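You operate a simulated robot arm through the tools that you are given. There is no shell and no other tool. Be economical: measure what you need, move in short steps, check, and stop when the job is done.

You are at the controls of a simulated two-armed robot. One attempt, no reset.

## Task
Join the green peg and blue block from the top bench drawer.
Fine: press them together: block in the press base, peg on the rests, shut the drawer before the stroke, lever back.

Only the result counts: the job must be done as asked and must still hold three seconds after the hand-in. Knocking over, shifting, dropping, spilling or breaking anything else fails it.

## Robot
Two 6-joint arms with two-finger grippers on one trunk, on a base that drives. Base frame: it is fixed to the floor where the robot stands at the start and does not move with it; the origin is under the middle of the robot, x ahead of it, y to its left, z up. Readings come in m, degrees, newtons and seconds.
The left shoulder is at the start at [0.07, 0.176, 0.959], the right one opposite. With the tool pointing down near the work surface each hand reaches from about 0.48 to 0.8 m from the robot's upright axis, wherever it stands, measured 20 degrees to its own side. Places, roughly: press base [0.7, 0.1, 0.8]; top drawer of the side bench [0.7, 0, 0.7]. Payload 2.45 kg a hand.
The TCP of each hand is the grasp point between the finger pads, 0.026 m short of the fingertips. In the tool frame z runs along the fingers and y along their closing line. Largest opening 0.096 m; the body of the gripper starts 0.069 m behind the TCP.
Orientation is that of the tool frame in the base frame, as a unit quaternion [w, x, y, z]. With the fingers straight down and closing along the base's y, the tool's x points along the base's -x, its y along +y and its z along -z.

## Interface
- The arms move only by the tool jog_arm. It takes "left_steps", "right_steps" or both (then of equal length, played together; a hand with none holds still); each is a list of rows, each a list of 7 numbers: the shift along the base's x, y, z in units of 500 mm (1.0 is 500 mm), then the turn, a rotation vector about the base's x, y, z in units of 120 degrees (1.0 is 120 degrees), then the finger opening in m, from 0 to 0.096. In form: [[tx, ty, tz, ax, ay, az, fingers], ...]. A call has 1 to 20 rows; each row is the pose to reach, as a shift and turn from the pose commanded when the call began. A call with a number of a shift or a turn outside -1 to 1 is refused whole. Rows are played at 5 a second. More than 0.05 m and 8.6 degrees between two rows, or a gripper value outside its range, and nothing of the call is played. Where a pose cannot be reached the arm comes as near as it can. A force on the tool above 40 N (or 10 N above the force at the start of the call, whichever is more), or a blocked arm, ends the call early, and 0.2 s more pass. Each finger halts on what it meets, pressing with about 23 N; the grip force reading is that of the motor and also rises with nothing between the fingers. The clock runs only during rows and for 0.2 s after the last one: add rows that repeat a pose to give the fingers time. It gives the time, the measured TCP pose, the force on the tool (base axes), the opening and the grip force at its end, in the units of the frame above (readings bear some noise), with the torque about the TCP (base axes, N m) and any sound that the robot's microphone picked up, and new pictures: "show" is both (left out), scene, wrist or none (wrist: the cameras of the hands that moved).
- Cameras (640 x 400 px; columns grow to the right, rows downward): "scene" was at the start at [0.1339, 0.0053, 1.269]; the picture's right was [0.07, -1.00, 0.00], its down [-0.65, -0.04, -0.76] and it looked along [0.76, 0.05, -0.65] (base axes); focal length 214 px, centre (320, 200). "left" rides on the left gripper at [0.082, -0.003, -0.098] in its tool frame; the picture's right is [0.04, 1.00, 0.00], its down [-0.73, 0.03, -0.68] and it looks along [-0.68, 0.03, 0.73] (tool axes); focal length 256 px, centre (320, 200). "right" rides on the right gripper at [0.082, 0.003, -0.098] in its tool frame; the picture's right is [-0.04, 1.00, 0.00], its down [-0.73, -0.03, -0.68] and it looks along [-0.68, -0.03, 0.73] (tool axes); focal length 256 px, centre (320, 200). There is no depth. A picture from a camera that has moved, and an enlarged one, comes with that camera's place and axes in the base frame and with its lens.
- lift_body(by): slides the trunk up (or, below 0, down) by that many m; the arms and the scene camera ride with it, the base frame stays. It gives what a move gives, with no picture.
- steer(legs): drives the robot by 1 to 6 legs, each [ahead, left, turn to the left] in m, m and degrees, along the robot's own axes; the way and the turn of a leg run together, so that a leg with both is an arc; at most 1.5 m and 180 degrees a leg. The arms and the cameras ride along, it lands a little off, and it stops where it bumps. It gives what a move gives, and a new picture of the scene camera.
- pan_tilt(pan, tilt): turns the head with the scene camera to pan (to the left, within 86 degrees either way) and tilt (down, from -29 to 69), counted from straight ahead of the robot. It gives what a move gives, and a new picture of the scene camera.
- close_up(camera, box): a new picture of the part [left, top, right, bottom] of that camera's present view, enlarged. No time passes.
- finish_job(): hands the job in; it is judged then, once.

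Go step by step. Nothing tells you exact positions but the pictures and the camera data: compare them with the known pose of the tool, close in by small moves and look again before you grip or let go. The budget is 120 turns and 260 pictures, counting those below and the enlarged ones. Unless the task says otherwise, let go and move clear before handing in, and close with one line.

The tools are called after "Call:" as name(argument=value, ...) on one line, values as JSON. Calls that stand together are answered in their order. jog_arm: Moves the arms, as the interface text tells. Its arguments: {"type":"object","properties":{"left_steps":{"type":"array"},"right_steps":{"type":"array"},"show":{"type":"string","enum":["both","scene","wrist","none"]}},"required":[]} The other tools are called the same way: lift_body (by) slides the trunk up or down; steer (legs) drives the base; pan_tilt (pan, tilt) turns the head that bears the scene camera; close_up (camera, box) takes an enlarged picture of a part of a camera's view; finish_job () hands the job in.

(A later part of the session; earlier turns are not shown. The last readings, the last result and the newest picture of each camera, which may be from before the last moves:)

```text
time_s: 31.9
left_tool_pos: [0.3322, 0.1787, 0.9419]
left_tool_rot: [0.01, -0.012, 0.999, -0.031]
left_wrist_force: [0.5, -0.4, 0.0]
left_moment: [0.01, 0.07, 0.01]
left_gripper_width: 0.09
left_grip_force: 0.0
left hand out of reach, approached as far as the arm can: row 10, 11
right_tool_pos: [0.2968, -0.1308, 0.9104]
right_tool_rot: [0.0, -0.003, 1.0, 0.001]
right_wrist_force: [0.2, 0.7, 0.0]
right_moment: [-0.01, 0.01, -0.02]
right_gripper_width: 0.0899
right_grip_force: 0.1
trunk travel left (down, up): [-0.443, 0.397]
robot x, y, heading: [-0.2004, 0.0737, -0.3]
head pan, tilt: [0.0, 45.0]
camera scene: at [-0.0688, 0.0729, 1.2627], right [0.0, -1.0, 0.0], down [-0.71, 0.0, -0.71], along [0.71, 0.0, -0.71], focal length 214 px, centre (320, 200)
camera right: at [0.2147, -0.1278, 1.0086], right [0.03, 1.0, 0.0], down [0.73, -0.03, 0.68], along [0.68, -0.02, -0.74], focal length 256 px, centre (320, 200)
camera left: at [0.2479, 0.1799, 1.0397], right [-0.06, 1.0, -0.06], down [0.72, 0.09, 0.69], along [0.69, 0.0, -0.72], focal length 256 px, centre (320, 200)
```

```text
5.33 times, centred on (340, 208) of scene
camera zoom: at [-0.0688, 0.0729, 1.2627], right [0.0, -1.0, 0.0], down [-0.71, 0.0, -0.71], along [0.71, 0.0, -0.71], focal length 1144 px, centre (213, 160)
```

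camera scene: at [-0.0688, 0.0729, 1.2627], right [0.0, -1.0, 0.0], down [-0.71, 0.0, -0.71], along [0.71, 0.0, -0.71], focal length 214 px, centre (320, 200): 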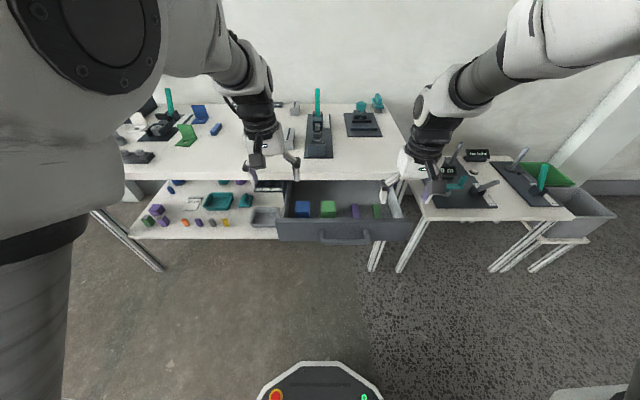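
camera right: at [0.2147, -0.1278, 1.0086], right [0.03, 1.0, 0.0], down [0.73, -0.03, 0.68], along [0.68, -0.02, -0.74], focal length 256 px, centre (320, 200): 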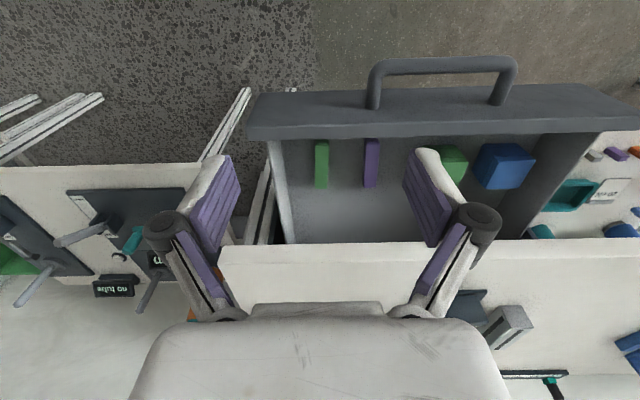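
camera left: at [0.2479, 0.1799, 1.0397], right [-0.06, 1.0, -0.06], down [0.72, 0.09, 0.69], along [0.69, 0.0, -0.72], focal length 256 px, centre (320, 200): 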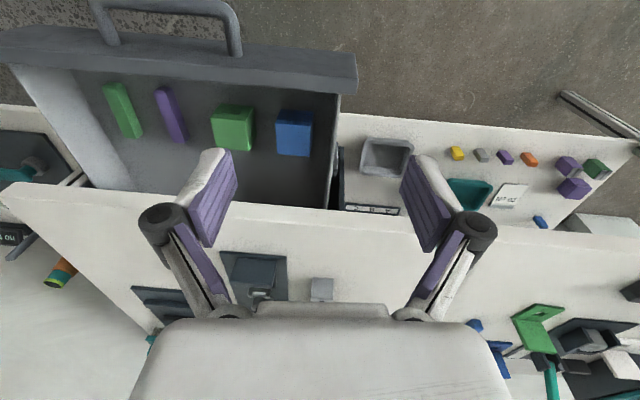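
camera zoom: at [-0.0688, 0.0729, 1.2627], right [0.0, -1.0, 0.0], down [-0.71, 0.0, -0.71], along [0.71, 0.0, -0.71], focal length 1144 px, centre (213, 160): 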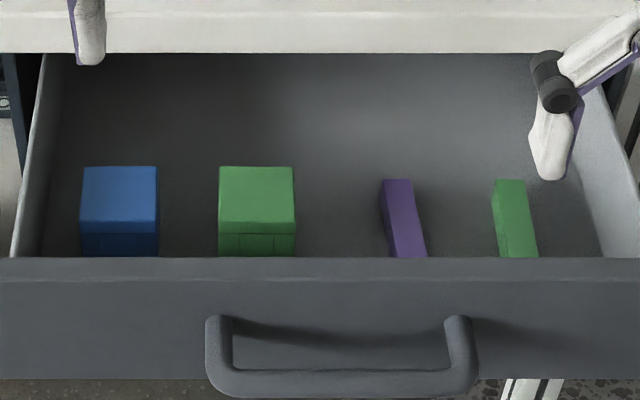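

From the two wrist views I place the blue block's top centre at (0.440, 0.134, 0.714), about 0.05 wide. The green peg's top is at (0.44, -0.131, 0.687), lying along x. I'll bring both hands above their parts.

Call:
jog_arm(left_steps=[[0.055, 0.003, 0, 0, 0, 0, 0.08], [0.11, 0.006, 0, 0, 0, 0, 0.075], [0.166, 0.009, -0.05, 0, 0, 0, 0.072], [0.222, 0.012, -0.1, 0, 0, 0, 0.072], [0.277, 0.015, -0.15, 0, 0, 0, 0.072], [0.277, 0.015, -0.2, 0, 0, 0, 0.072], [0.277, 0.015, -0.2, 0, 0, 0, 0.072]], right_steps=[[0.057, 0, 0, 0, 0, 0, 0.07], [0.114, 0, 0, 0, 0, 0, 0.06], [0.17, 0, -0.04, 0, 0, 0, 0.05], [0.228, 0, -0.09, 0, 0, 0, 0.045], [0.286, 0, -0.14, 0, 0, 0, 0.045], [0.286, 0, -0.2, 0, 0, 0, 0.045], [0.286, 0, -0.2, 0, 0, 0, 0.045]])

```text
time_s: 33.5
left_tool_pos: [0.4627, 0.1745, 0.827]
left_tool_rot: [0.002, 0.003, 1.0, 0.0]
left_wrist_force: [-0.3, 0.3, -0.4]
left_moment: [0.0, 0.02, -0.02]
left_gripper_width: 0.0718
left_grip_force: 0.0
right_tool_pos: [0.4403, -0.1292, 0.8129]
right_tool_rot: [0.0, -0.002, 1.0, 0.001]
right_wrist_force: [-0.3, 0.1, -0.6]
right_moment: [0.0, 0.01, -0.01]
right_gripper_width: 0.0452
right_grip_force: 0.2
trunk travel left (down, up): [-0.443, 0.397]
robot x, y, heading: [-0.2039, 0.0722, -0.0]
head pan, tilt: [0.0, 45.0]
camera scene: at [-0.0708, 0.0736, 1.263], right [0.0, -1.0, 0.0], down [-0.71, 0.0, -0.71], along [0.71, 0.0, -0.71], focal length 214 px, centre (320, 200)
camera right: at [0.358, -0.127, 0.9107], right [0.04, 1.0, 0.0], down [0.73, -0.03, 0.68], along [0.68, -0.02, -0.73], focal length 256 px, centre (320, 200)
camera left: at [0.381, 0.1728, 0.9254], right [-0.04, 1.0, 0.0], down [0.73, 0.03, 0.68], along [0.68, 0.02, -0.73], focal length 256 px, centre (320, 200)
```

scene: 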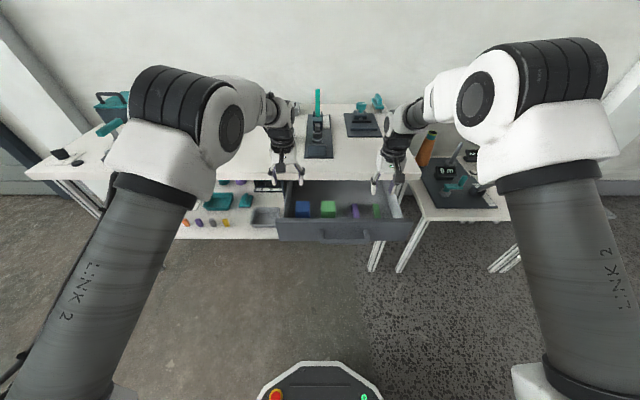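
right: 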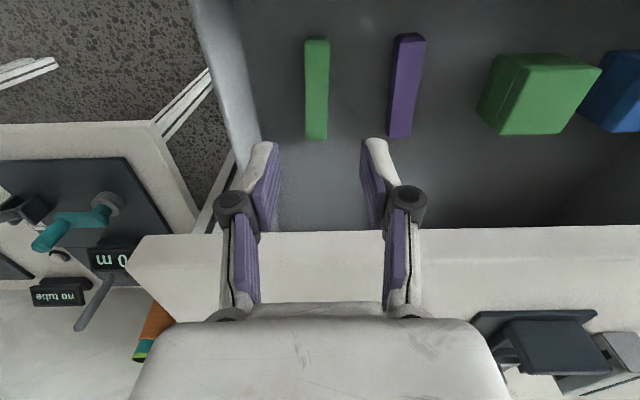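
left: 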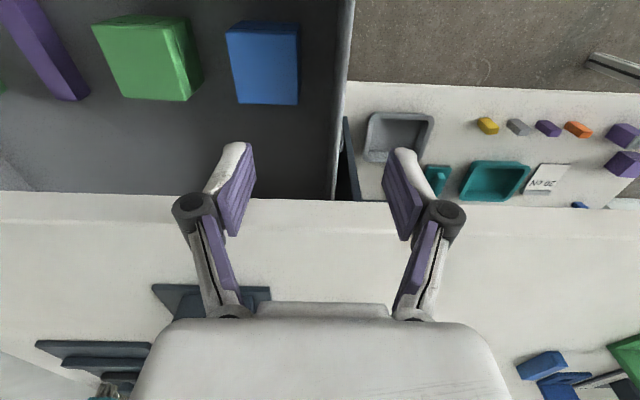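

Refined: block at (0.442, 0.132), peg at (0.440, -0.131). Descending with the fingers open around both.

Call:
jog_arm(left_steps=[[-0.02, -0.042, 0, 0, 0, 0, 0.072], [-0.042, -0.084, 0, 0, 0, 0, 0.072], [-0.042, -0.084, -0.05, 0, 0, 0, 0.072], [-0.042, -0.084, -0.1, 0, 0, 0, 0.072], [-0.042, -0.084, -0.15, 0, 0, 0, 0.072], [-0.042, -0.084, -0.19, 0, 0, 0, 0.072], [-0.042, -0.084, -0.209, 0, 0, 0, 0.072], [-0.042, -0.084, -0.209, 0, 0, 0, 0.072]], right_steps=[[0, -0.003, 0, 0, 0, 0, 0.045], [0, -0.004, 0, 0, 0, 0, 0.045], [0, -0.004, -0.05, 0, 0, 0, 0.045], [0, -0.004, -0.1, 0, 0, 0, 0.045], [0, -0.004, -0.15, 0, 0, 0, 0.045], [0, -0.004, -0.19, 0, 0, 0, 0.045], [0, -0.004, -0.216, 0, 0, 0, 0.045], [0, -0.004, -0.216, 0, 0, 0, 0.045]])

```text
time_s: 35.4
left_tool_pos: [0.4427, 0.1339, 0.7214]
left_tool_rot: [0.002, 0.003, 1.0, 0.0]
left_wrist_force: [1.0, -0.2, -0.8]
left_moment: [-0.02, 0.0, -0.02]
left_gripper_width: 0.072
left_grip_force: 0.0
right_tool_pos: [0.4372, -0.1311, 0.7018]
right_tool_rot: [0.0, -0.003, 1.0, 0.0]
right_wrist_force: [0.3, -1.4, -0.2]
right_moment: [-0.02, 0.0, 0.0]
right_gripper_width: 0.0452
right_grip_force: 0.0
trunk travel left (down, up): [-0.443, 0.397]
robot x, y, heading: [-0.2007, 0.0761, -0.3]
head pan, tilt: [0.0, 45.0]
camera scene: at [-0.0708, 0.0734, 1.263], right [0.0, -1.0, 0.0], down [-0.71, 0.0, -0.71], along [0.71, 0.0, -0.71], focal length 214 px, centre (320, 200)
camera right: at [0.3567, -0.1288, 0.801], right [0.04, 1.0, 0.0], down [0.73, -0.03, 0.68], along [0.68, -0.02, -0.73], focal length 256 px, centre (320, 200)
camera left: at [0.3601, 0.1312, 0.8197], right [-0.04, 1.0, 0.0], down [0.73, 0.03, 0.68], along [0.68, 0.02, -0.73], focal length 256 px, centre (320, 200)
```

scene: 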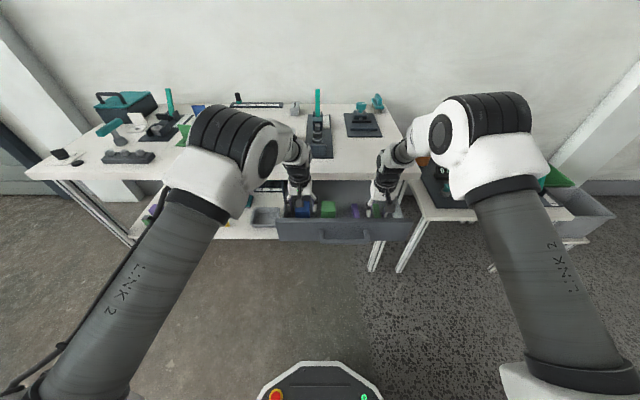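
right: 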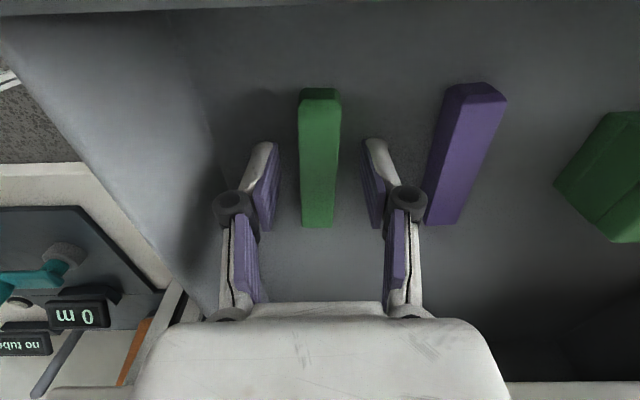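
left: 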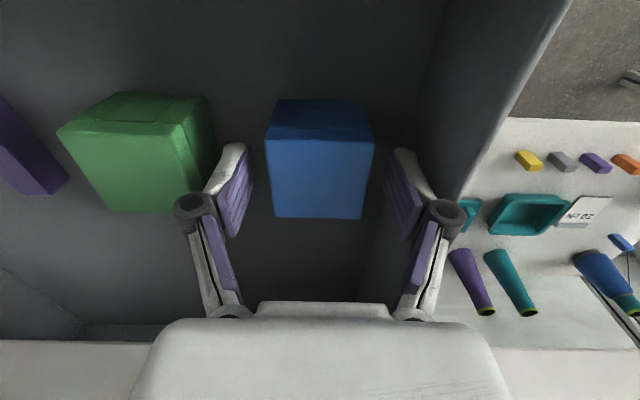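

Both parts are centred between the pads. I'll shift the right hand 8 mm forward to the peg's middle and close both hands.

Call:
jog_arm(left_steps=[[0, 0, 0, 0, 0, 0, 0.072], [0, 0, 0, 0, 0, 0, 0.06], [0, 0, 0, 0, 0, 0, 0.04], [0, 0, 0, 0, 0, 0, 0.03], [0, 0, 0, 0, 0, 0, 0.03]], right_steps=[[0.016, 0, 0, 0, 0, 0, 0.045], [0.016, 0, 0, 0, 0, 0, 0.035], [0.016, 0, 0, 0, 0, 0, 0.02], [0.016, 0, 0, 0, 0, 0, 0.005], [0.016, 0, 0, 0, 0, 0, 0.005]], show="wrist")

```text
time_s: 36.5
left_tool_pos: [0.4424, 0.133, 0.7212]
left_tool_rot: [0.001, 0.002, 1.0, 0.0]
left_wrist_force: [-0.2, -0.1, 1.9]
left_moment: [0.08, 0.0, 0.02]
left_gripper_width: 0.0493
left_grip_force: 22.8
right_tool_pos: [0.4461, -0.1313, 0.7022]
right_tool_rot: [0.0, -0.003, 1.0, 0.001]
right_wrist_force: [0.2, -0.3, 1.7]
right_moment: [-0.01, -0.03, -0.02]
right_gripper_width: 0.0193
right_grip_force: 22.8
trunk travel left (down, up): [-0.443, 0.397]
robot x, y, heading: [-0.1991, 0.0724, -0.1]
head pan, tilt: [0.0, 45.0]
camera right: at [0.3646, -0.1287, 0.8014], right [0.04, 1.0, 0.0], down [0.73, -0.03, 0.68], along [0.68, -0.02, -0.73], focal length 256 px, centre (320, 200)
camera left: at [0.3601, 0.1313, 0.82], right [-0.04, 1.0, 0.0], down [0.73, 0.03, 0.68], along [0.68, 0.02, -0.73], focal length 256 px, centre (320, 200)
```

right: 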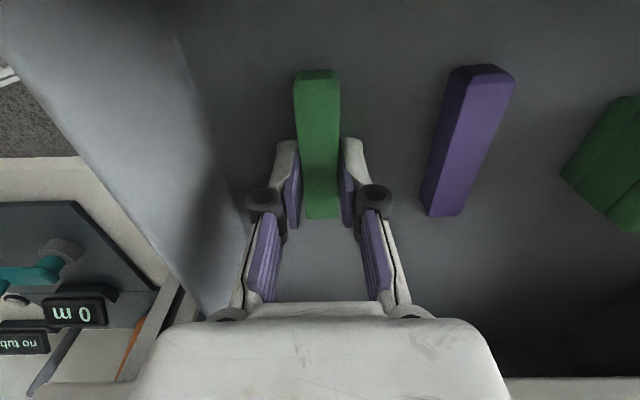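
left: 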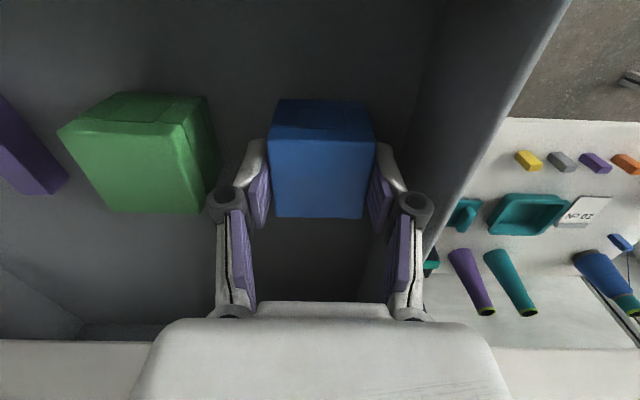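

Both gripped (block 49 mm, peg 19 mm). Lifting straight up.

Call:
jog_arm(left_steps=[[0, 0, 0.04, 0, 0, 0, 0.03], [0, 0, 0.1, 0, 0, 0, 0.03], [0, 0, 0.17, 0, 0, 0, 0.03], [0, 0, 0.25, 0, 0, 0, 0.03], [0, 0, 0.33, 0, 0, 0, 0.03], [0, 0, 0.41, 0, 0, 0, 0.03], [0, 0, 0.46, 0, 0, 0, 0.03]], right_steps=[[0, 0, 0.04, 0, 0, 0, 0.005], [0, 0, 0.1, 0, 0, 0, 0.005], [0, 0, 0.17, 0, 0, 0, 0.005], [0, 0, 0.25, 0, 0, 0, 0.005], [0, 0, 0.33, 0, 0, 0, 0.005], [0, 0, 0.41, 0, 0, 0, 0.005], [0, 0, 0.46, 0, 0, 0, 0.005]])

```text
time_s: 38.1
left_tool_pos: [0.4427, 0.1328, 0.9542]
left_tool_rot: [0.002, 0.004, 1.0, 0.0]
left_wrist_force: [-0.3, 0.8, -0.9]
left_moment: [0.04, -0.01, 0.05]
left_gripper_width: 0.0495
left_grip_force: 23.2
right_tool_pos: [0.4465, -0.1312, 0.9342]
right_tool_rot: [0.0, -0.002, 1.0, 0.001]
right_wrist_force: [-0.5, 0.0, -0.7]
right_moment: [0.0, 0.0, 0.0]
right_gripper_width: 0.0189
right_grip_force: 23.2
trunk travel left (down, up): [-0.443, 0.397]
robot x, y, heading: [-0.205, 0.0736, -0.2]
head pan, tilt: [0.0, 45.0]
camera scene: at [-0.0709, 0.0733, 1.2629], right [0.0, -1.0, 0.0], down [-0.71, 0.0, -0.71], along [0.71, 0.0, -0.71], focal length 214 px, centre (320, 200)
camera right: at [0.3654, -0.128, 1.0323], right [0.04, 1.0, 0.0], down [0.73, -0.03, 0.68], along [0.68, -0.02, -0.73], focal length 256 px, centre (320, 200)
camera left: at [0.3596, 0.1302, 1.0523], right [-0.03, 1.0, 0.0], down [0.73, 0.02, 0.68], along [0.68, 0.02, -0.73], focal length 256 px, centre (320, 200)
```

scene: 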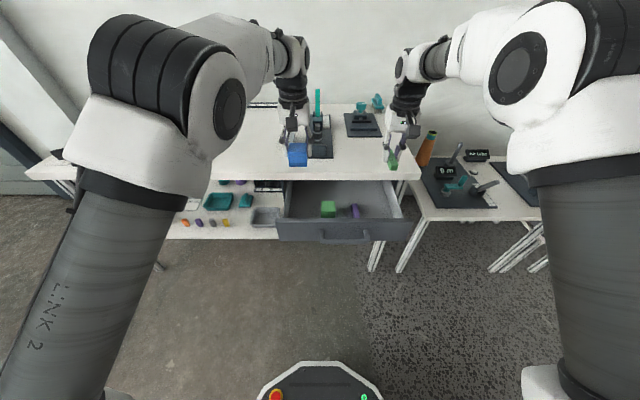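
right: 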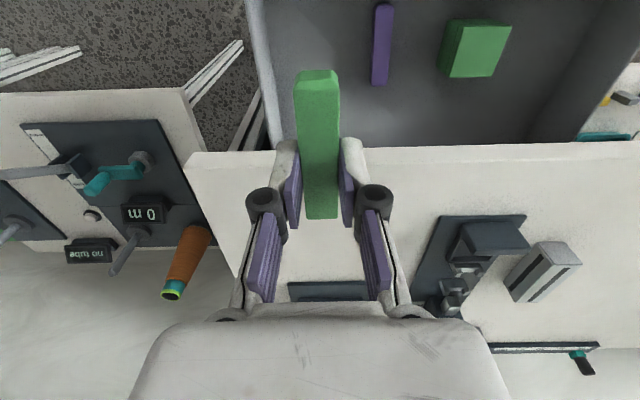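
left: 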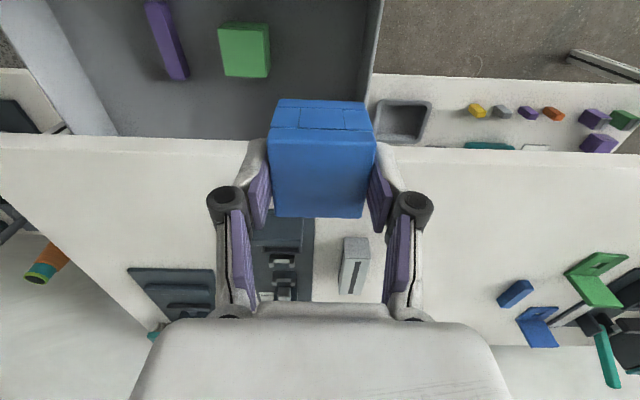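

Both parts lifted. Checking which face of the block carries the hole.

Call:
close_up(camera="scene", box=[276, 130, 324, 175])

Call:
close_up(camera="left", box=[250, 85, 390, 175])

Call:
close_up(camera="right", box=[400, 190, 600, 320])

Call:
close_up(camera="scene", box=[380, 140, 410, 175])

```text
8.89 times, centred on (300, 152) of scene
camera zoom: at [-0.0709, 0.0733, 1.2629], right [0.0, -1.0, 0.0], down [-0.71, 0.0, -0.71], along [0.71, 0.0, -0.71], focal length 1906 px, centre (498, 622)
```

zoom: 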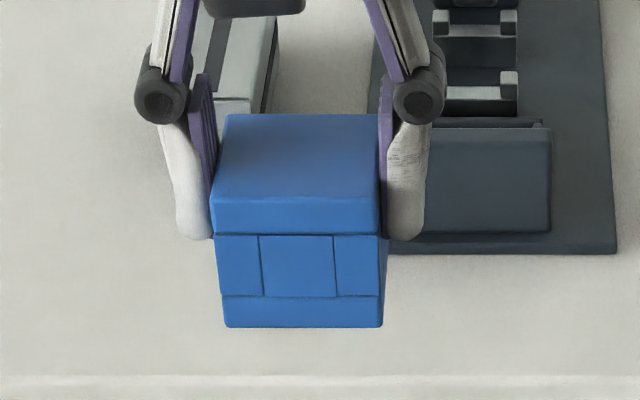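

```text
4.44 times, centred on (320, 130) of left
camera zoom: at [0.3596, 0.1302, 1.0523], right [-0.03, 1.0, 0.0], down [0.73, 0.02, 0.68], along [0.68, 0.02, -0.73], focal length 1138 px, centre (320, 511)
```

zoom: 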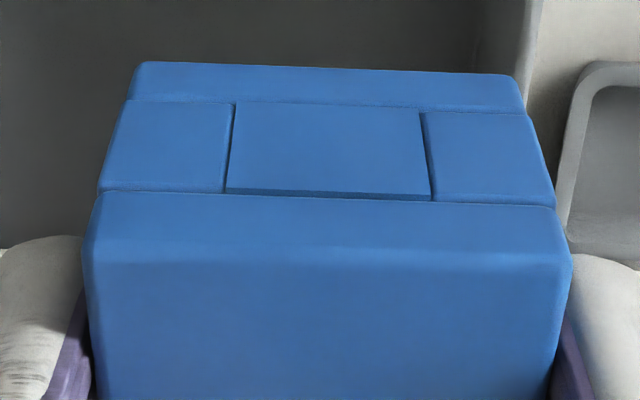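

```text
3.08 times, centred on (500, 255) of right
camera zoom: at [0.3654, -0.128, 1.0323], right [0.04, 1.0, 0.0], down [0.73, -0.03, 0.68], along [0.68, -0.02, -0.73], focal length 788 px, centre (-234, 31)
```

zoom: 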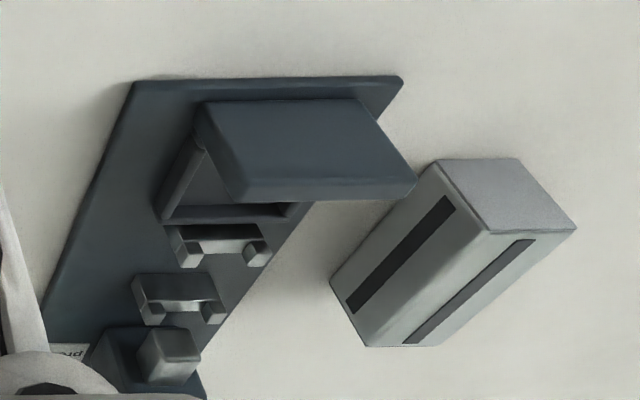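

```text
11.43 times, centred on (395, 158) of scene
camera zoom: at [-0.0709, 0.0733, 1.2629], right [0.0, -1.0, 0.0], down [-0.71, 0.0, -0.71], along [0.71, 0.0, -0.71], focal length 2451 px, centre (-537, 686)
```

zoom: 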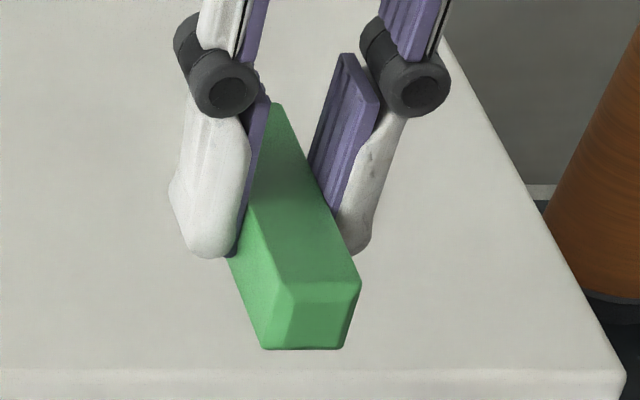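

The robot-facing side is the closed back (a flush plug), so the socket opens toward +x, toward the ram, which is the right way. Next I'll move the hands to get oblique views of the press for measuring.

Call:
jog_arm(left_steps=[[0.02, 0.075, 0, 0, 0, 0, 0.03], [0.05, 0.15, 0, 0, 0, 0, 0.03], [0.08, 0.225, 0, 0, 0, 0, 0.03], [0.114, 0.294, 0, 0, 0, 0, 0.03], [0.114, 0.294, 0, 0, 0, 0, 0.03]], right_steps=[[0.05, 0.01, 0.03, 0, 0, 0, 0.005], [0.1, 0.03, 0.05, 0, 0, 0, 0.005], [0.15, 0.05, 0.05, 0, 0, 0, 0.005], [0.2, 0.06, 0.05, 0, 0, 0, 0.005], [0.2, 0.06, 0.05, 0, 0, 0, 0.005]])

```text
time_s: 39.4
left_tool_pos: [0.5014, 0.2802, 0.9534]
left_tool_rot: [0.002, 0.003, 1.0, 0.0]
left_wrist_force: [-0.7, -0.1, -0.5]
left_moment: [0.0, -0.02, 0.01]
left_gripper_width: 0.0492
left_grip_force: 23.6
right_tool_pos: [0.523, -0.1044, 0.9543]
right_tool_rot: [0.0, -0.002, 1.0, 0.0]
right_wrist_force: [0.2, -0.6, 0.0]
right_moment: [-0.02, 0.01, 0.0]
right_gripper_width: 0.0191
right_grip_force: 22.9
right hand out of reach, approached as far as the arm can: row 4, 5
trunk travel left (down, up): [-0.443, 0.397]
robot x, y, heading: [-0.2067, 0.0754, -0.3]
head pan, tilt: [0.0, 45.0]
camera scene: at [-0.0705, 0.0726, 1.2629], right [0.0, -1.0, 0.0], down [-0.71, 0.0, -0.71], along [0.71, 0.0, -0.71], focal length 214 px, centre (320, 200)
camera right: at [0.4418, -0.1024, 1.0528], right [0.04, 1.0, 0.0], down [0.73, -0.03, 0.68], along [0.68, -0.02, -0.73], focal length 256 px, centre (320, 200)
camera left: at [0.4188, 0.2782, 1.0513], right [-0.04, 1.0, 0.0], down [0.73, 0.03, 0.68], along [0.68, 0.02, -0.73], focal length 256 px, centre (320, 200)
```

scene: 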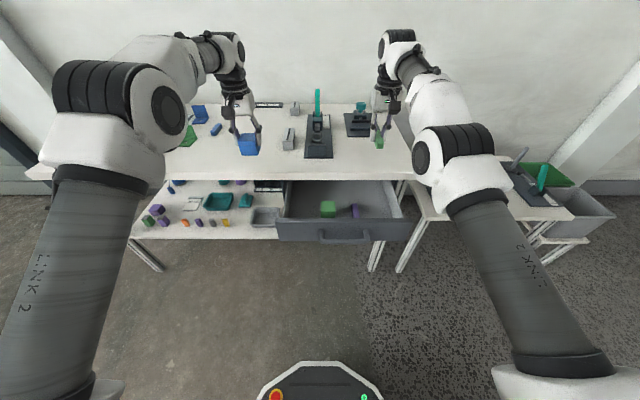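
right: 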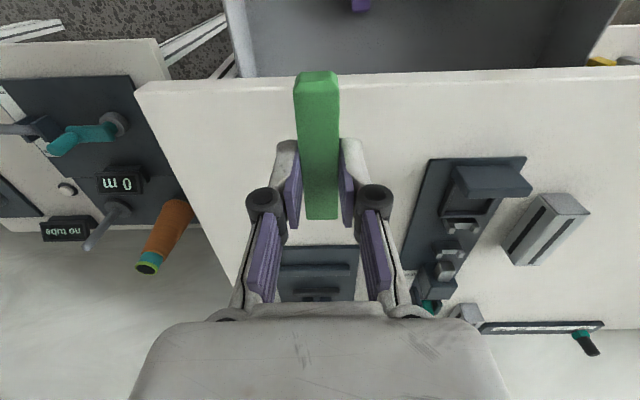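
left: 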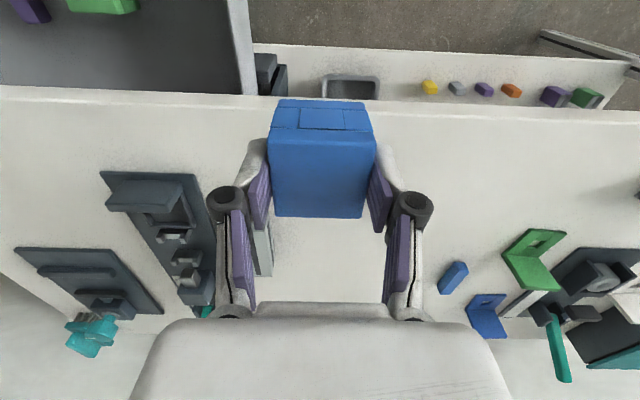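

Call:
close_up(camera="right", box=[395, 145, 555, 310])

Call:
close_up(camera="left", box=[90, 160, 240, 320])

Call:
close_up(camera="scene", box=[270, 85, 350, 165])

```text
2.42 times, centred on (475, 228) of right
camera zoom: at [0.4418, -0.1024, 1.0528], right [0.04, 1.0, 0.0], down [0.73, -0.03, 0.68], along [0.68, -0.02, -0.73], focal length 621 px, centre (-56, 133)
```

zoom: 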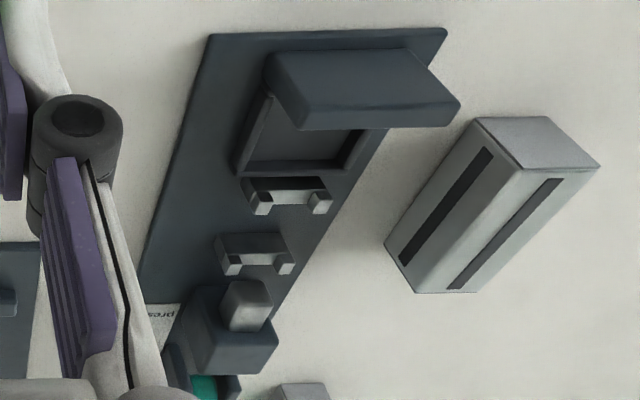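

```text
2.50 times, centred on (165, 240) of left
camera zoom: at [0.4188, 0.2782, 1.0513], right [-0.04, 1.0, 0.0], down [0.73, 0.03, 0.68], along [0.68, 0.02, -0.73], focal length 640 px, centre (708, 100)
```

zoom: 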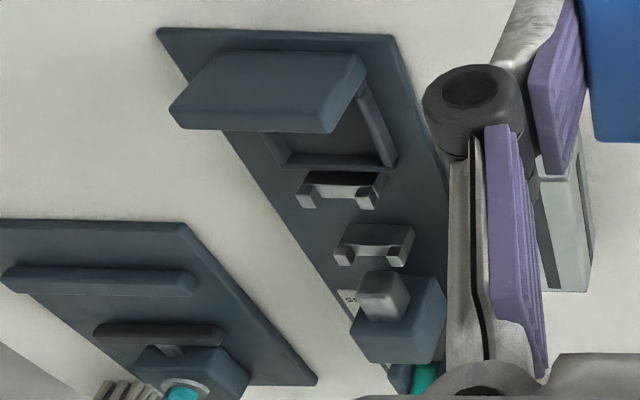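

```text
5.00 times, centred on (310, 125) of scene
camera zoom: at [-0.0705, 0.0726, 1.2629], right [0.0, -1.0, 0.0], down [-0.71, 0.0, -0.71], along [0.71, 0.0, -0.71], focal length 1072 px, centre (370, 575)
```

zoom: 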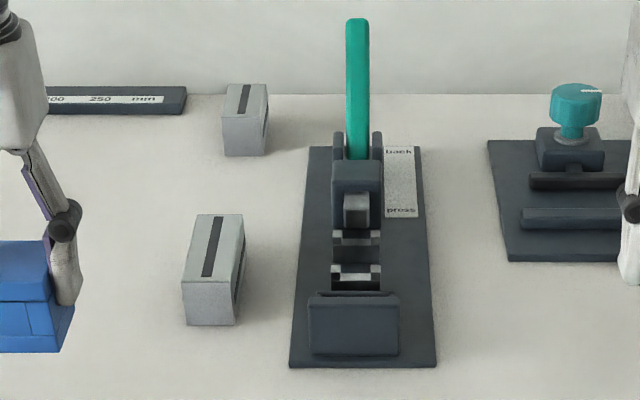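

Measured: press centre line y≈0.084, block pocket between the tall stop at x≈0.63 and a low wall at x≈0.69, wall tops z≈0.817. I'll drive forward so both hands can reach the press.

Call:
steer(legs=[[0.13, 0.0, 0.2]])

Call:
close_up(camera="scene", box=[260, 60, 380, 180])

```text
time_s: 40.6
left_tool_pos: [0.6316, 0.2839, 0.952]
left_tool_rot: [0.001, 0.0, 1.0, 0.0]
left_wrist_force: [0.5, 0.4, -0.6]
left_moment: [0.01, -0.03, -0.01]
left_gripper_width: 0.0494
left_grip_force: 23.0
right_tool_pos: [0.6546, -0.1013, 0.9542]
right_tool_rot: [0.0, -0.004, 1.0, 0.001]
right_wrist_force: [0.1, 0.3, -0.4]
right_moment: [0.01, 0.04, -0.01]
right_gripper_width: 0.0191
right_grip_force: 23.0
trunk travel left (down, up): [-0.443, 0.397]
robot x, y, heading: [-0.0712, 0.0748, 0.0]
head pan, tilt: [0.0, 45.0]
camera scene: at [0.0609, 0.0737, 1.2628], right [0.0, -1.0, 0.0], down [-0.71, 0.0, -0.71], along [0.71, 0.0, -0.71], focal length 214 px, centre (320, 200)
```

scene: 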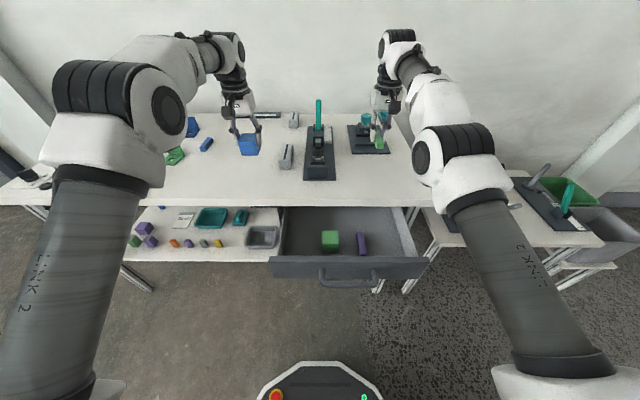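

```text
3.33 times, centred on (320, 120) of scene
camera zoom: at [0.0609, 0.0737, 1.2628], right [0.0, -1.0, 0.0], down [-0.71, 0.0, -0.71], along [0.71, 0.0, -0.71], focal length 715 px, centre (320, 467)
```

zoom: 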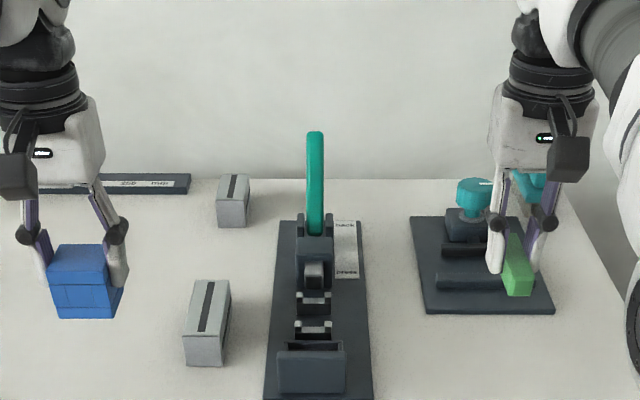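

Call:
close_up(camera="scene", box=[290, 128, 350, 188])

Call:
close_up(camera="left", box=[60, 60, 240, 220])

Call:
close_up(camera="right", box=[390, 40, 570, 240])

```text
6.67 times, centred on (320, 158) of scene
camera zoom: at [0.0609, 0.0737, 1.2628], right [0.0, -1.0, 0.0], down [-0.71, 0.0, -0.71], along [0.71, 0.0, -0.71], focal length 1430 px, centre (320, 480)
```

zoom: 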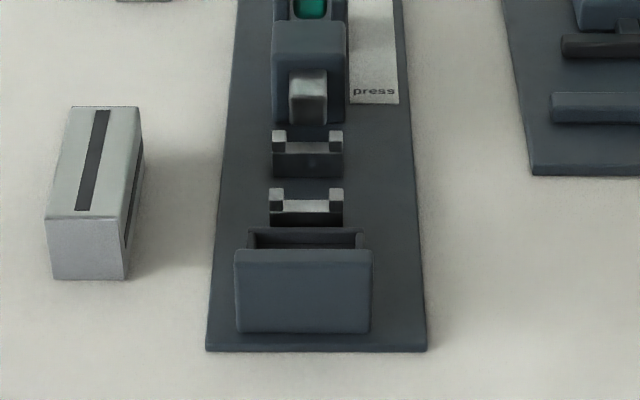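

```text
2.50 times, centred on (150, 140) of left
camera zoom: at [0.5491, 0.2808, 1.0505], right [-0.04, 1.0, 0.0], down [0.73, 0.03, 0.68], along [0.68, 0.03, -0.73], focal length 640 px, centre (745, 350)
```

zoom: 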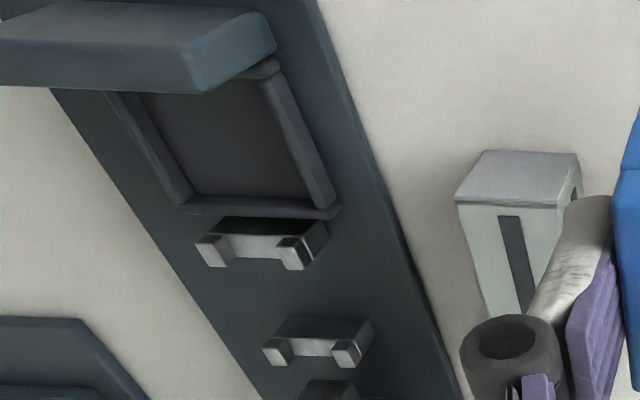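

```text
2.00 times, centred on (480, 140) of right
camera zoom: at [0.5738, -0.0993, 1.0526], right [0.03, 1.0, 0.0], down [0.73, -0.02, 0.68], along [0.68, -0.02, -0.73], focal length 512 px, centre (0, 320)
```

zoom: 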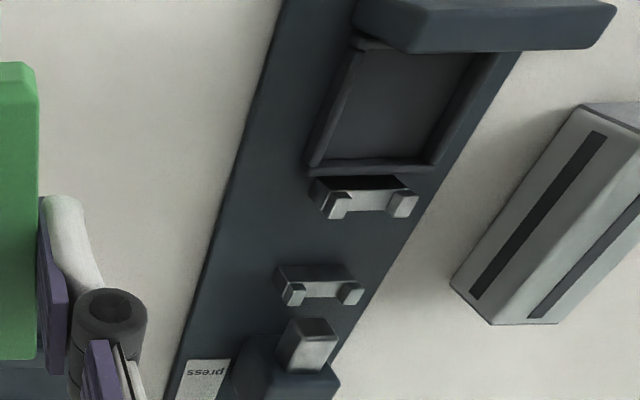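

These close views give the pocket frame's outer edges: x 0.637–0.698, y 0.052–0.114, so its centre is about (0.667, 0.083), with wall tops at z≈0.814. I'll hover the block above it and align y using the scene camera.

Call:
jog_arm(left_steps=[[0.02, -0.08, 0, 0, 0, 0, 0.03], [0.04, -0.16, 0, 0, 0, 0, 0.03], [0.05, -0.24, 0, 0, 0, 0, 0.03], [0.06, -0.32, 0, 0, 0, 0, 0.03], [0.068, -0.402, -0.02, 0, 0, 0, 0.03], [0.068, -0.402, -0.06, 0, 0, 0, 0.03], [0.068, -0.402, -0.06, 0, 0, 0, 0.03]])

Call:
close_up(camera="scene", box=[290, 118, 350, 188])

Call:
close_up(camera="right", box=[390, 0, 610, 240])

```text
time_s: 42.2
left_tool_pos: [0.6324, 0.1015, 0.9148]
left_tool_rot: [0.0, 0.0, 1.0, 0.0]
left_wrist_force: [0.2, 0.5, -1.2]
left_moment: [0.01, -0.01, 0.01]
left_gripper_width: 0.0493
left_grip_force: 23.1
left hand out of reach, approached as far as the arm can: row 3, 4, 5, 6, 7
right_tool_pos: [0.6545, -0.1019, 0.9532]
right_tool_rot: [0.001, -0.004, 1.0, 0.0]
right_wrist_force: [0.8, -0.1, -0.4]
right_moment: [-0.01, 0.01, -0.02]
right_gripper_width: 0.0187
right_grip_force: 23.2
trunk travel left (down, up): [-0.443, 0.397]
robot x, y, heading: [-0.0715, 0.0709, 0.1]
head pan, tilt: [0.0, 45.0]
camera scene: at [0.0602, 0.0731, 1.2629], right [0.0, -1.0, 0.0], down [-0.71, 0.0, -0.71], along [0.71, 0.0, -0.71], focal length 214 px, centre (320, 200)
camera left: at [0.5509, 0.0998, 1.0129], right [-0.04, 1.0, 0.0], down [0.73, 0.03, 0.68], along [0.68, 0.03, -0.73], focal length 256 px, centre (320, 200)
```

scene: 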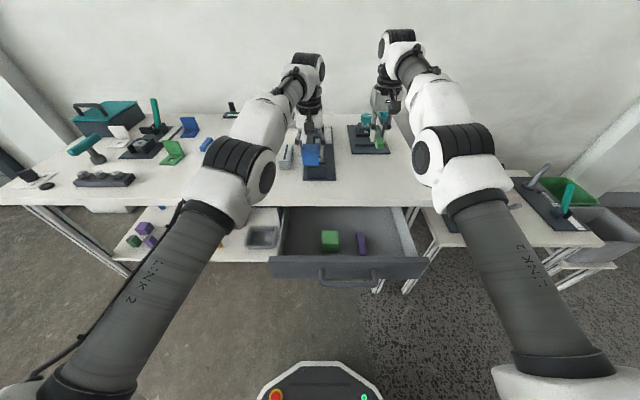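
left: 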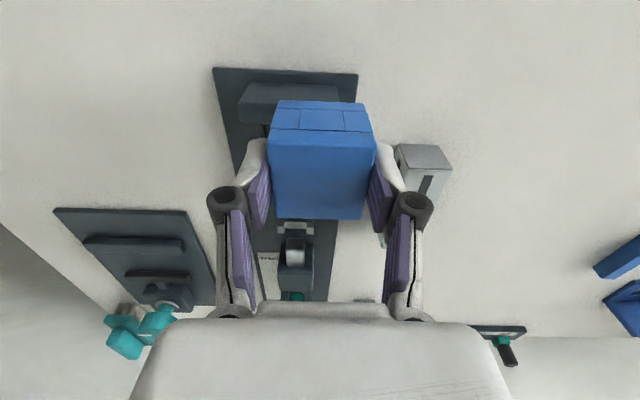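

```text
5.71 times, centred on (320, 153) of scene
camera zoom: at [0.0602, 0.0731, 1.2629], right [0.0, -1.0, 0.0], down [-0.71, 0.0, -0.71], along [0.71, 0.0, -0.71], focal length 1226 px, centre (320, 469)
```

zoom: 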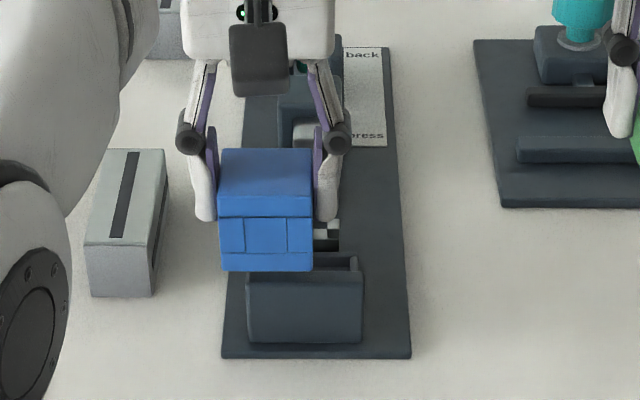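

```text
1.67 times, centred on (500, 120) of right
camera zoom: at [0.5733, -0.0997, 1.0528], right [0.03, 1.0, 0.0], down [0.73, -0.02, 0.68], along [0.68, -0.02, -0.73], focal length 427 px, centre (20, 333)
```

zoom: 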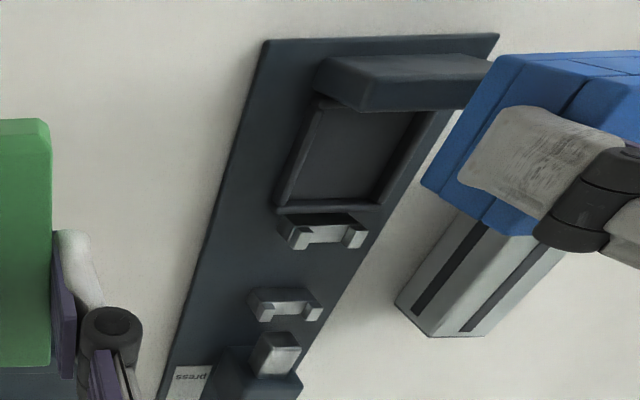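

The left arm is at its reach limit, so I'll pull that hand back and up a little, then drive 0.1 m nearer.

Call:
jog_arm(left_steps=[[-0.05, -0.01, 0.03, 0, 0, 0, 0.03], [-0.1, -0.03, 0.05, 0, 0, 0, 0.03], [-0.13, -0.036, 0.05, 0, 0, 0, 0.03]], right_steps=[[-0.05, -0.01, 0.03, 0, 0, 0, 0.005], [-0.1, -0.03, 0.05, 0, 0, 0, 0.005], [-0.14, -0.04, 0.05, 0, 0, 0, 0.005]], show="none")

Call:
steer(legs=[[0.09, 0.0, 0.0]])

```text
time_s: 43.2
left_tool_pos: [0.576, 0.1057, 0.9126]
left_tool_rot: [-0.029, -0.018, 0.999, -0.016]
left_wrist_force: [-0.2, 0.4, -1.0]
left_moment: [-0.02, -0.01, -0.01]
left_gripper_width: 0.0497
left_grip_force: 23.3
right_tool_pos: [0.6508, -0.1028, 0.9603]
right_tool_rot: [0.0, -0.004, 1.0, 0.001]
right_wrist_force: [0.0, 0.6, 0.4]
right_moment: [-0.02, 0.0, -0.03]
right_gripper_width: 0.0192
right_grip_force: 23.1
right hand out of reach, approached as far as the arm can: row 1, 2, 3
trunk travel left (down, up): [-0.443, 0.397]
robot x, y, heading: [-0.0683, 0.0724, 0.2]
head pan, tilt: [0.0, 45.0]
stopped in row 3 (left hand): the arm was blocked; the commanded pose is now the measured one
```

```text
time_s: 44.3
left_tool_pos: [0.6658, 0.1051, 0.9132]
left_tool_rot: [-0.029, -0.018, 0.999, -0.016]
left_wrist_force: [0.2, 0.3, -1.4]
left_moment: [0.01, 0.03, 0.02]
left_gripper_width: 0.0496
left_grip_force: 22.5
right_tool_pos: [0.7401, -0.1028, 0.9597]
right_tool_rot: [-0.001, -0.005, 1.0, 0.001]
right_wrist_force: [0.6, -0.2, -0.5]
right_moment: [0.01, 0.03, -0.01]
right_gripper_width: 0.0193
right_grip_force: 23.0
trunk travel left (down, up): [-0.443, 0.397]
robot x, y, heading: [0.0201, 0.0753, 0.2]
head pan, tilt: [0.0, 45.0]
camera scene: at [0.1502, 0.0737, 1.2628], right [0.0, -1.0, 0.0], down [-0.71, 0.0, -0.71], along [0.71, 0.0, -0.71], focal length 214 px, centre (320, 200)
```

scene: 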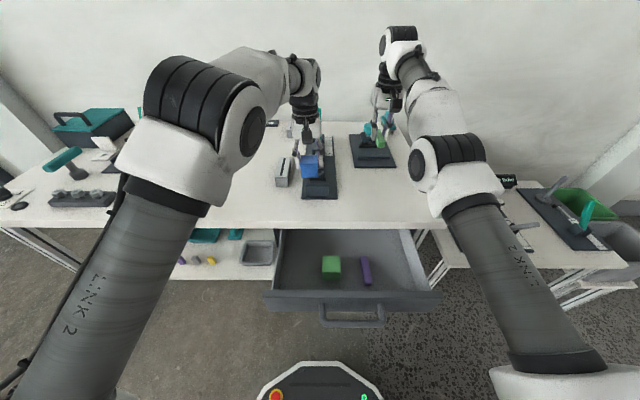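

The hands seem limited mainly because they're high relative to the shoulders, so I'll raise the trunk 0.1 m. Then I'll straighten the left hand and set it above the pocket.

Call:
lift_body(by=0.1)

Call:
jog_arm(left_steps=[[0, -0.01, -0.03, 0.005, -0.009, -0.006, 0.03], [0, -0.025, -0.08, 0.01, -0.018, -0.011, 0.03], [0, -0.046, -0.13, 0.0153, -0.0277, -0.0172, 0.03], [0, -0.046, -0.18, 0.0153, -0.0277, -0.0172, 0.03], [0, -0.046, -0.18, 0.0153, -0.0277, -0.0172, 0.03]])

Call:
close_up(camera="scene", box=[280, 130, 360, 210])

```text
time_s: 45.7
left_tool_pos: [0.6648, 0.1049, 1.0131]
left_tool_rot: [-0.028, -0.017, 0.999, -0.017]
left_wrist_force: [0.2, 0.7, -1.0]
left_moment: [-0.01, -0.01, 0.01]
left_gripper_width: 0.0496
left_grip_force: 23.2
right_tool_pos: [0.74, -0.1022, 1.0594]
right_tool_rot: [-0.002, -0.004, 1.0, 0.001]
right_wrist_force: [-0.1, -0.2, -0.7]
right_moment: [-0.01, -0.01, 0.0]
right_gripper_width: 0.019
right_grip_force: 23.5
trunk travel left (down, up): [-0.543, 0.297]
robot x, y, heading: [0.0216, 0.0745, -0.1]
head pan, tilt: [0.0, 45.0]
```

```text
time_s: 46.9
left_tool_pos: [0.679, 0.1035, 0.9263]
left_tool_rot: [-0.002, -0.008, 1.0, -0.006]
left_wrist_force: [-1.1, 0.5, -1.3]
left_moment: [0.05, -0.01, -0.01]
left_gripper_width: 0.0496
left_grip_force: 22.7
left hand out of reach, approached as far as the arm can: row 3, 4, 5
right_tool_pos: [0.7392, -0.1025, 1.0614]
right_tool_rot: [0.0, -0.004, 1.0, 0.001]
right_wrist_force: [-0.5, 0.0, -0.8]
right_moment: [0.02, -0.01, 0.01]
right_gripper_width: 0.0192
right_grip_force: 23.0
trunk travel left (down, up): [-0.543, 0.297]
robot x, y, heading: [0.016, 0.0737, -0.0]
head pan, tilt: [0.0, 45.0]
camera scene: at [0.1487, 0.0737, 1.3629], right [0.0, -1.0, 0.0], down [-0.71, 0.0, -0.71], along [0.71, 0.0, -0.71], focal length 214 px, centre (320, 200)
camera left: at [0.5958, 0.1001, 1.0254], right [-0.06, 1.0, -0.01], down [0.73, 0.05, 0.68], along [0.68, 0.03, -0.74], focal length 256 px, centre (320, 200)
```

scene: 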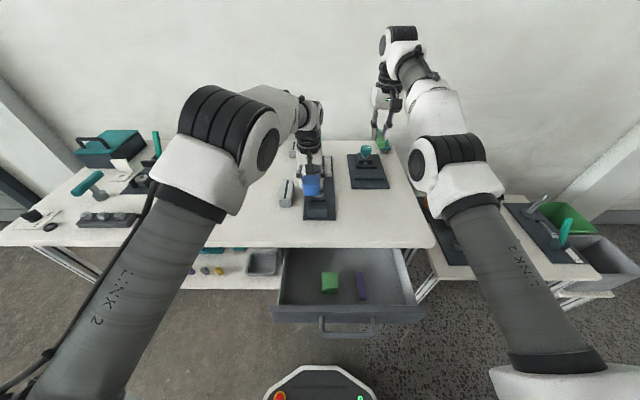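
left: 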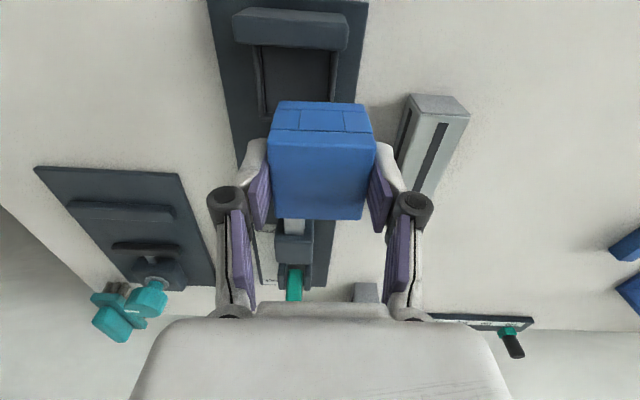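

```text
5.00 times, centred on (320, 170) of scene
camera zoom: at [0.1487, 0.0737, 1.3629], right [0.0, -1.0, 0.0], down [-0.71, 0.0, -0.71], along [0.71, 0.0, -0.71], focal length 1072 px, centre (320, 350)
```

zoom: 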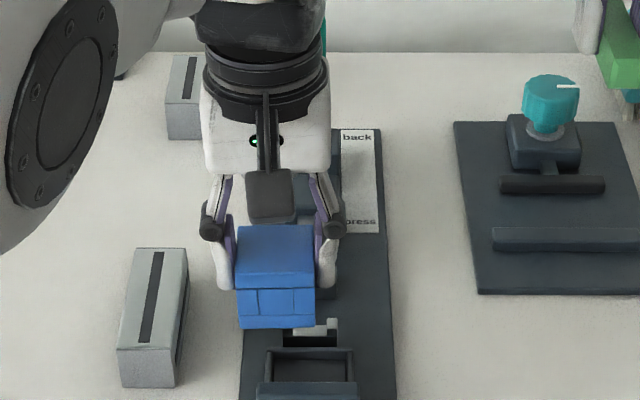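

The left hand can't reach inward past straight ahead, so I'll shift the base to the right to put the press on its own side. First I'll raise the hand.

Call:
jog_arm(left_steps=[[0, 0.02, 0.04, 0, 0, 0, 0.03], [0, 0.04, 0.08, 0, 0, 0, 0.03], [0, 0.06, 0.1, 0, 0, 0, 0.03]], show="none")

Call:
steer(legs=[[0.0, -0.18, 0.0]])

```text
time_s: 47.7
left_tool_pos: [0.6737, 0.1249, 0.9776]
left_tool_rot: [0.002, 0.002, 1.0, 0.0]
left_wrist_force: [0.1, -0.2, -0.9]
left_moment: [-0.01, -0.01, 0.01]
left_gripper_width: 0.0496
left_grip_force: 22.7
right_tool_pos: [0.7391, -0.1018, 1.0608]
right_tool_rot: [-0.002, -0.004, 1.0, 0.0]
right_wrist_force: [0.4, 0.3, -0.3]
right_moment: [-0.01, 0.0, 0.02]
right_gripper_width: 0.0189
right_grip_force: 22.8
trunk travel left (down, up): [-0.543, 0.297]
robot x, y, heading: [0.0187, 0.0772, 0.1]
head pan, tilt: [0.0, 45.0]
```

```text
time_s: 49.2
left_tool_pos: [0.6743, -0.0568, 0.9761]
left_tool_rot: [0.0, 0.002, 1.0, 0.0]
left_wrist_force: [0.0, 0.4, -1.4]
left_moment: [0.03, -0.01, 0.02]
left_gripper_width: 0.0496
left_grip_force: 22.9
right_tool_pos: [0.7389, -0.2832, 1.0591]
right_tool_rot: [-0.001, -0.003, 1.0, 0.0]
right_wrist_force: [-0.5, 0.8, -0.7]
right_moment: [0.01, 0.01, 0.01]
right_gripper_width: 0.019
right_grip_force: 23.0
trunk travel left (down, up): [-0.543, 0.297]
robot x, y, heading: [0.0174, -0.1051, -0.3]
head pan, tilt: [0.0, 45.0]
camera scene: at [0.1487, -0.1063, 1.3629], right [0.0, -1.0, 0.0], down [-0.71, 0.0, -0.71], along [0.71, 0.0, -0.71], focal length 214 px, centre (320, 200)
```

scene: 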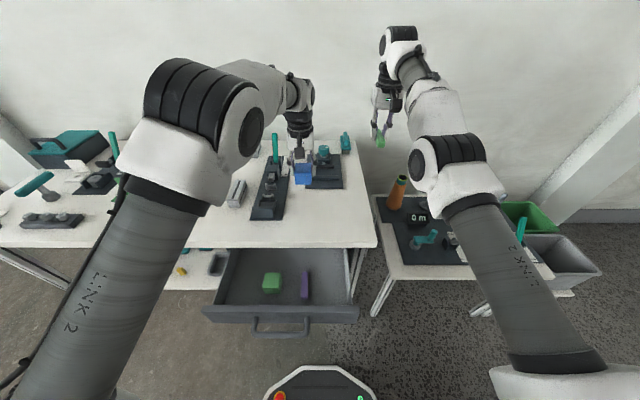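

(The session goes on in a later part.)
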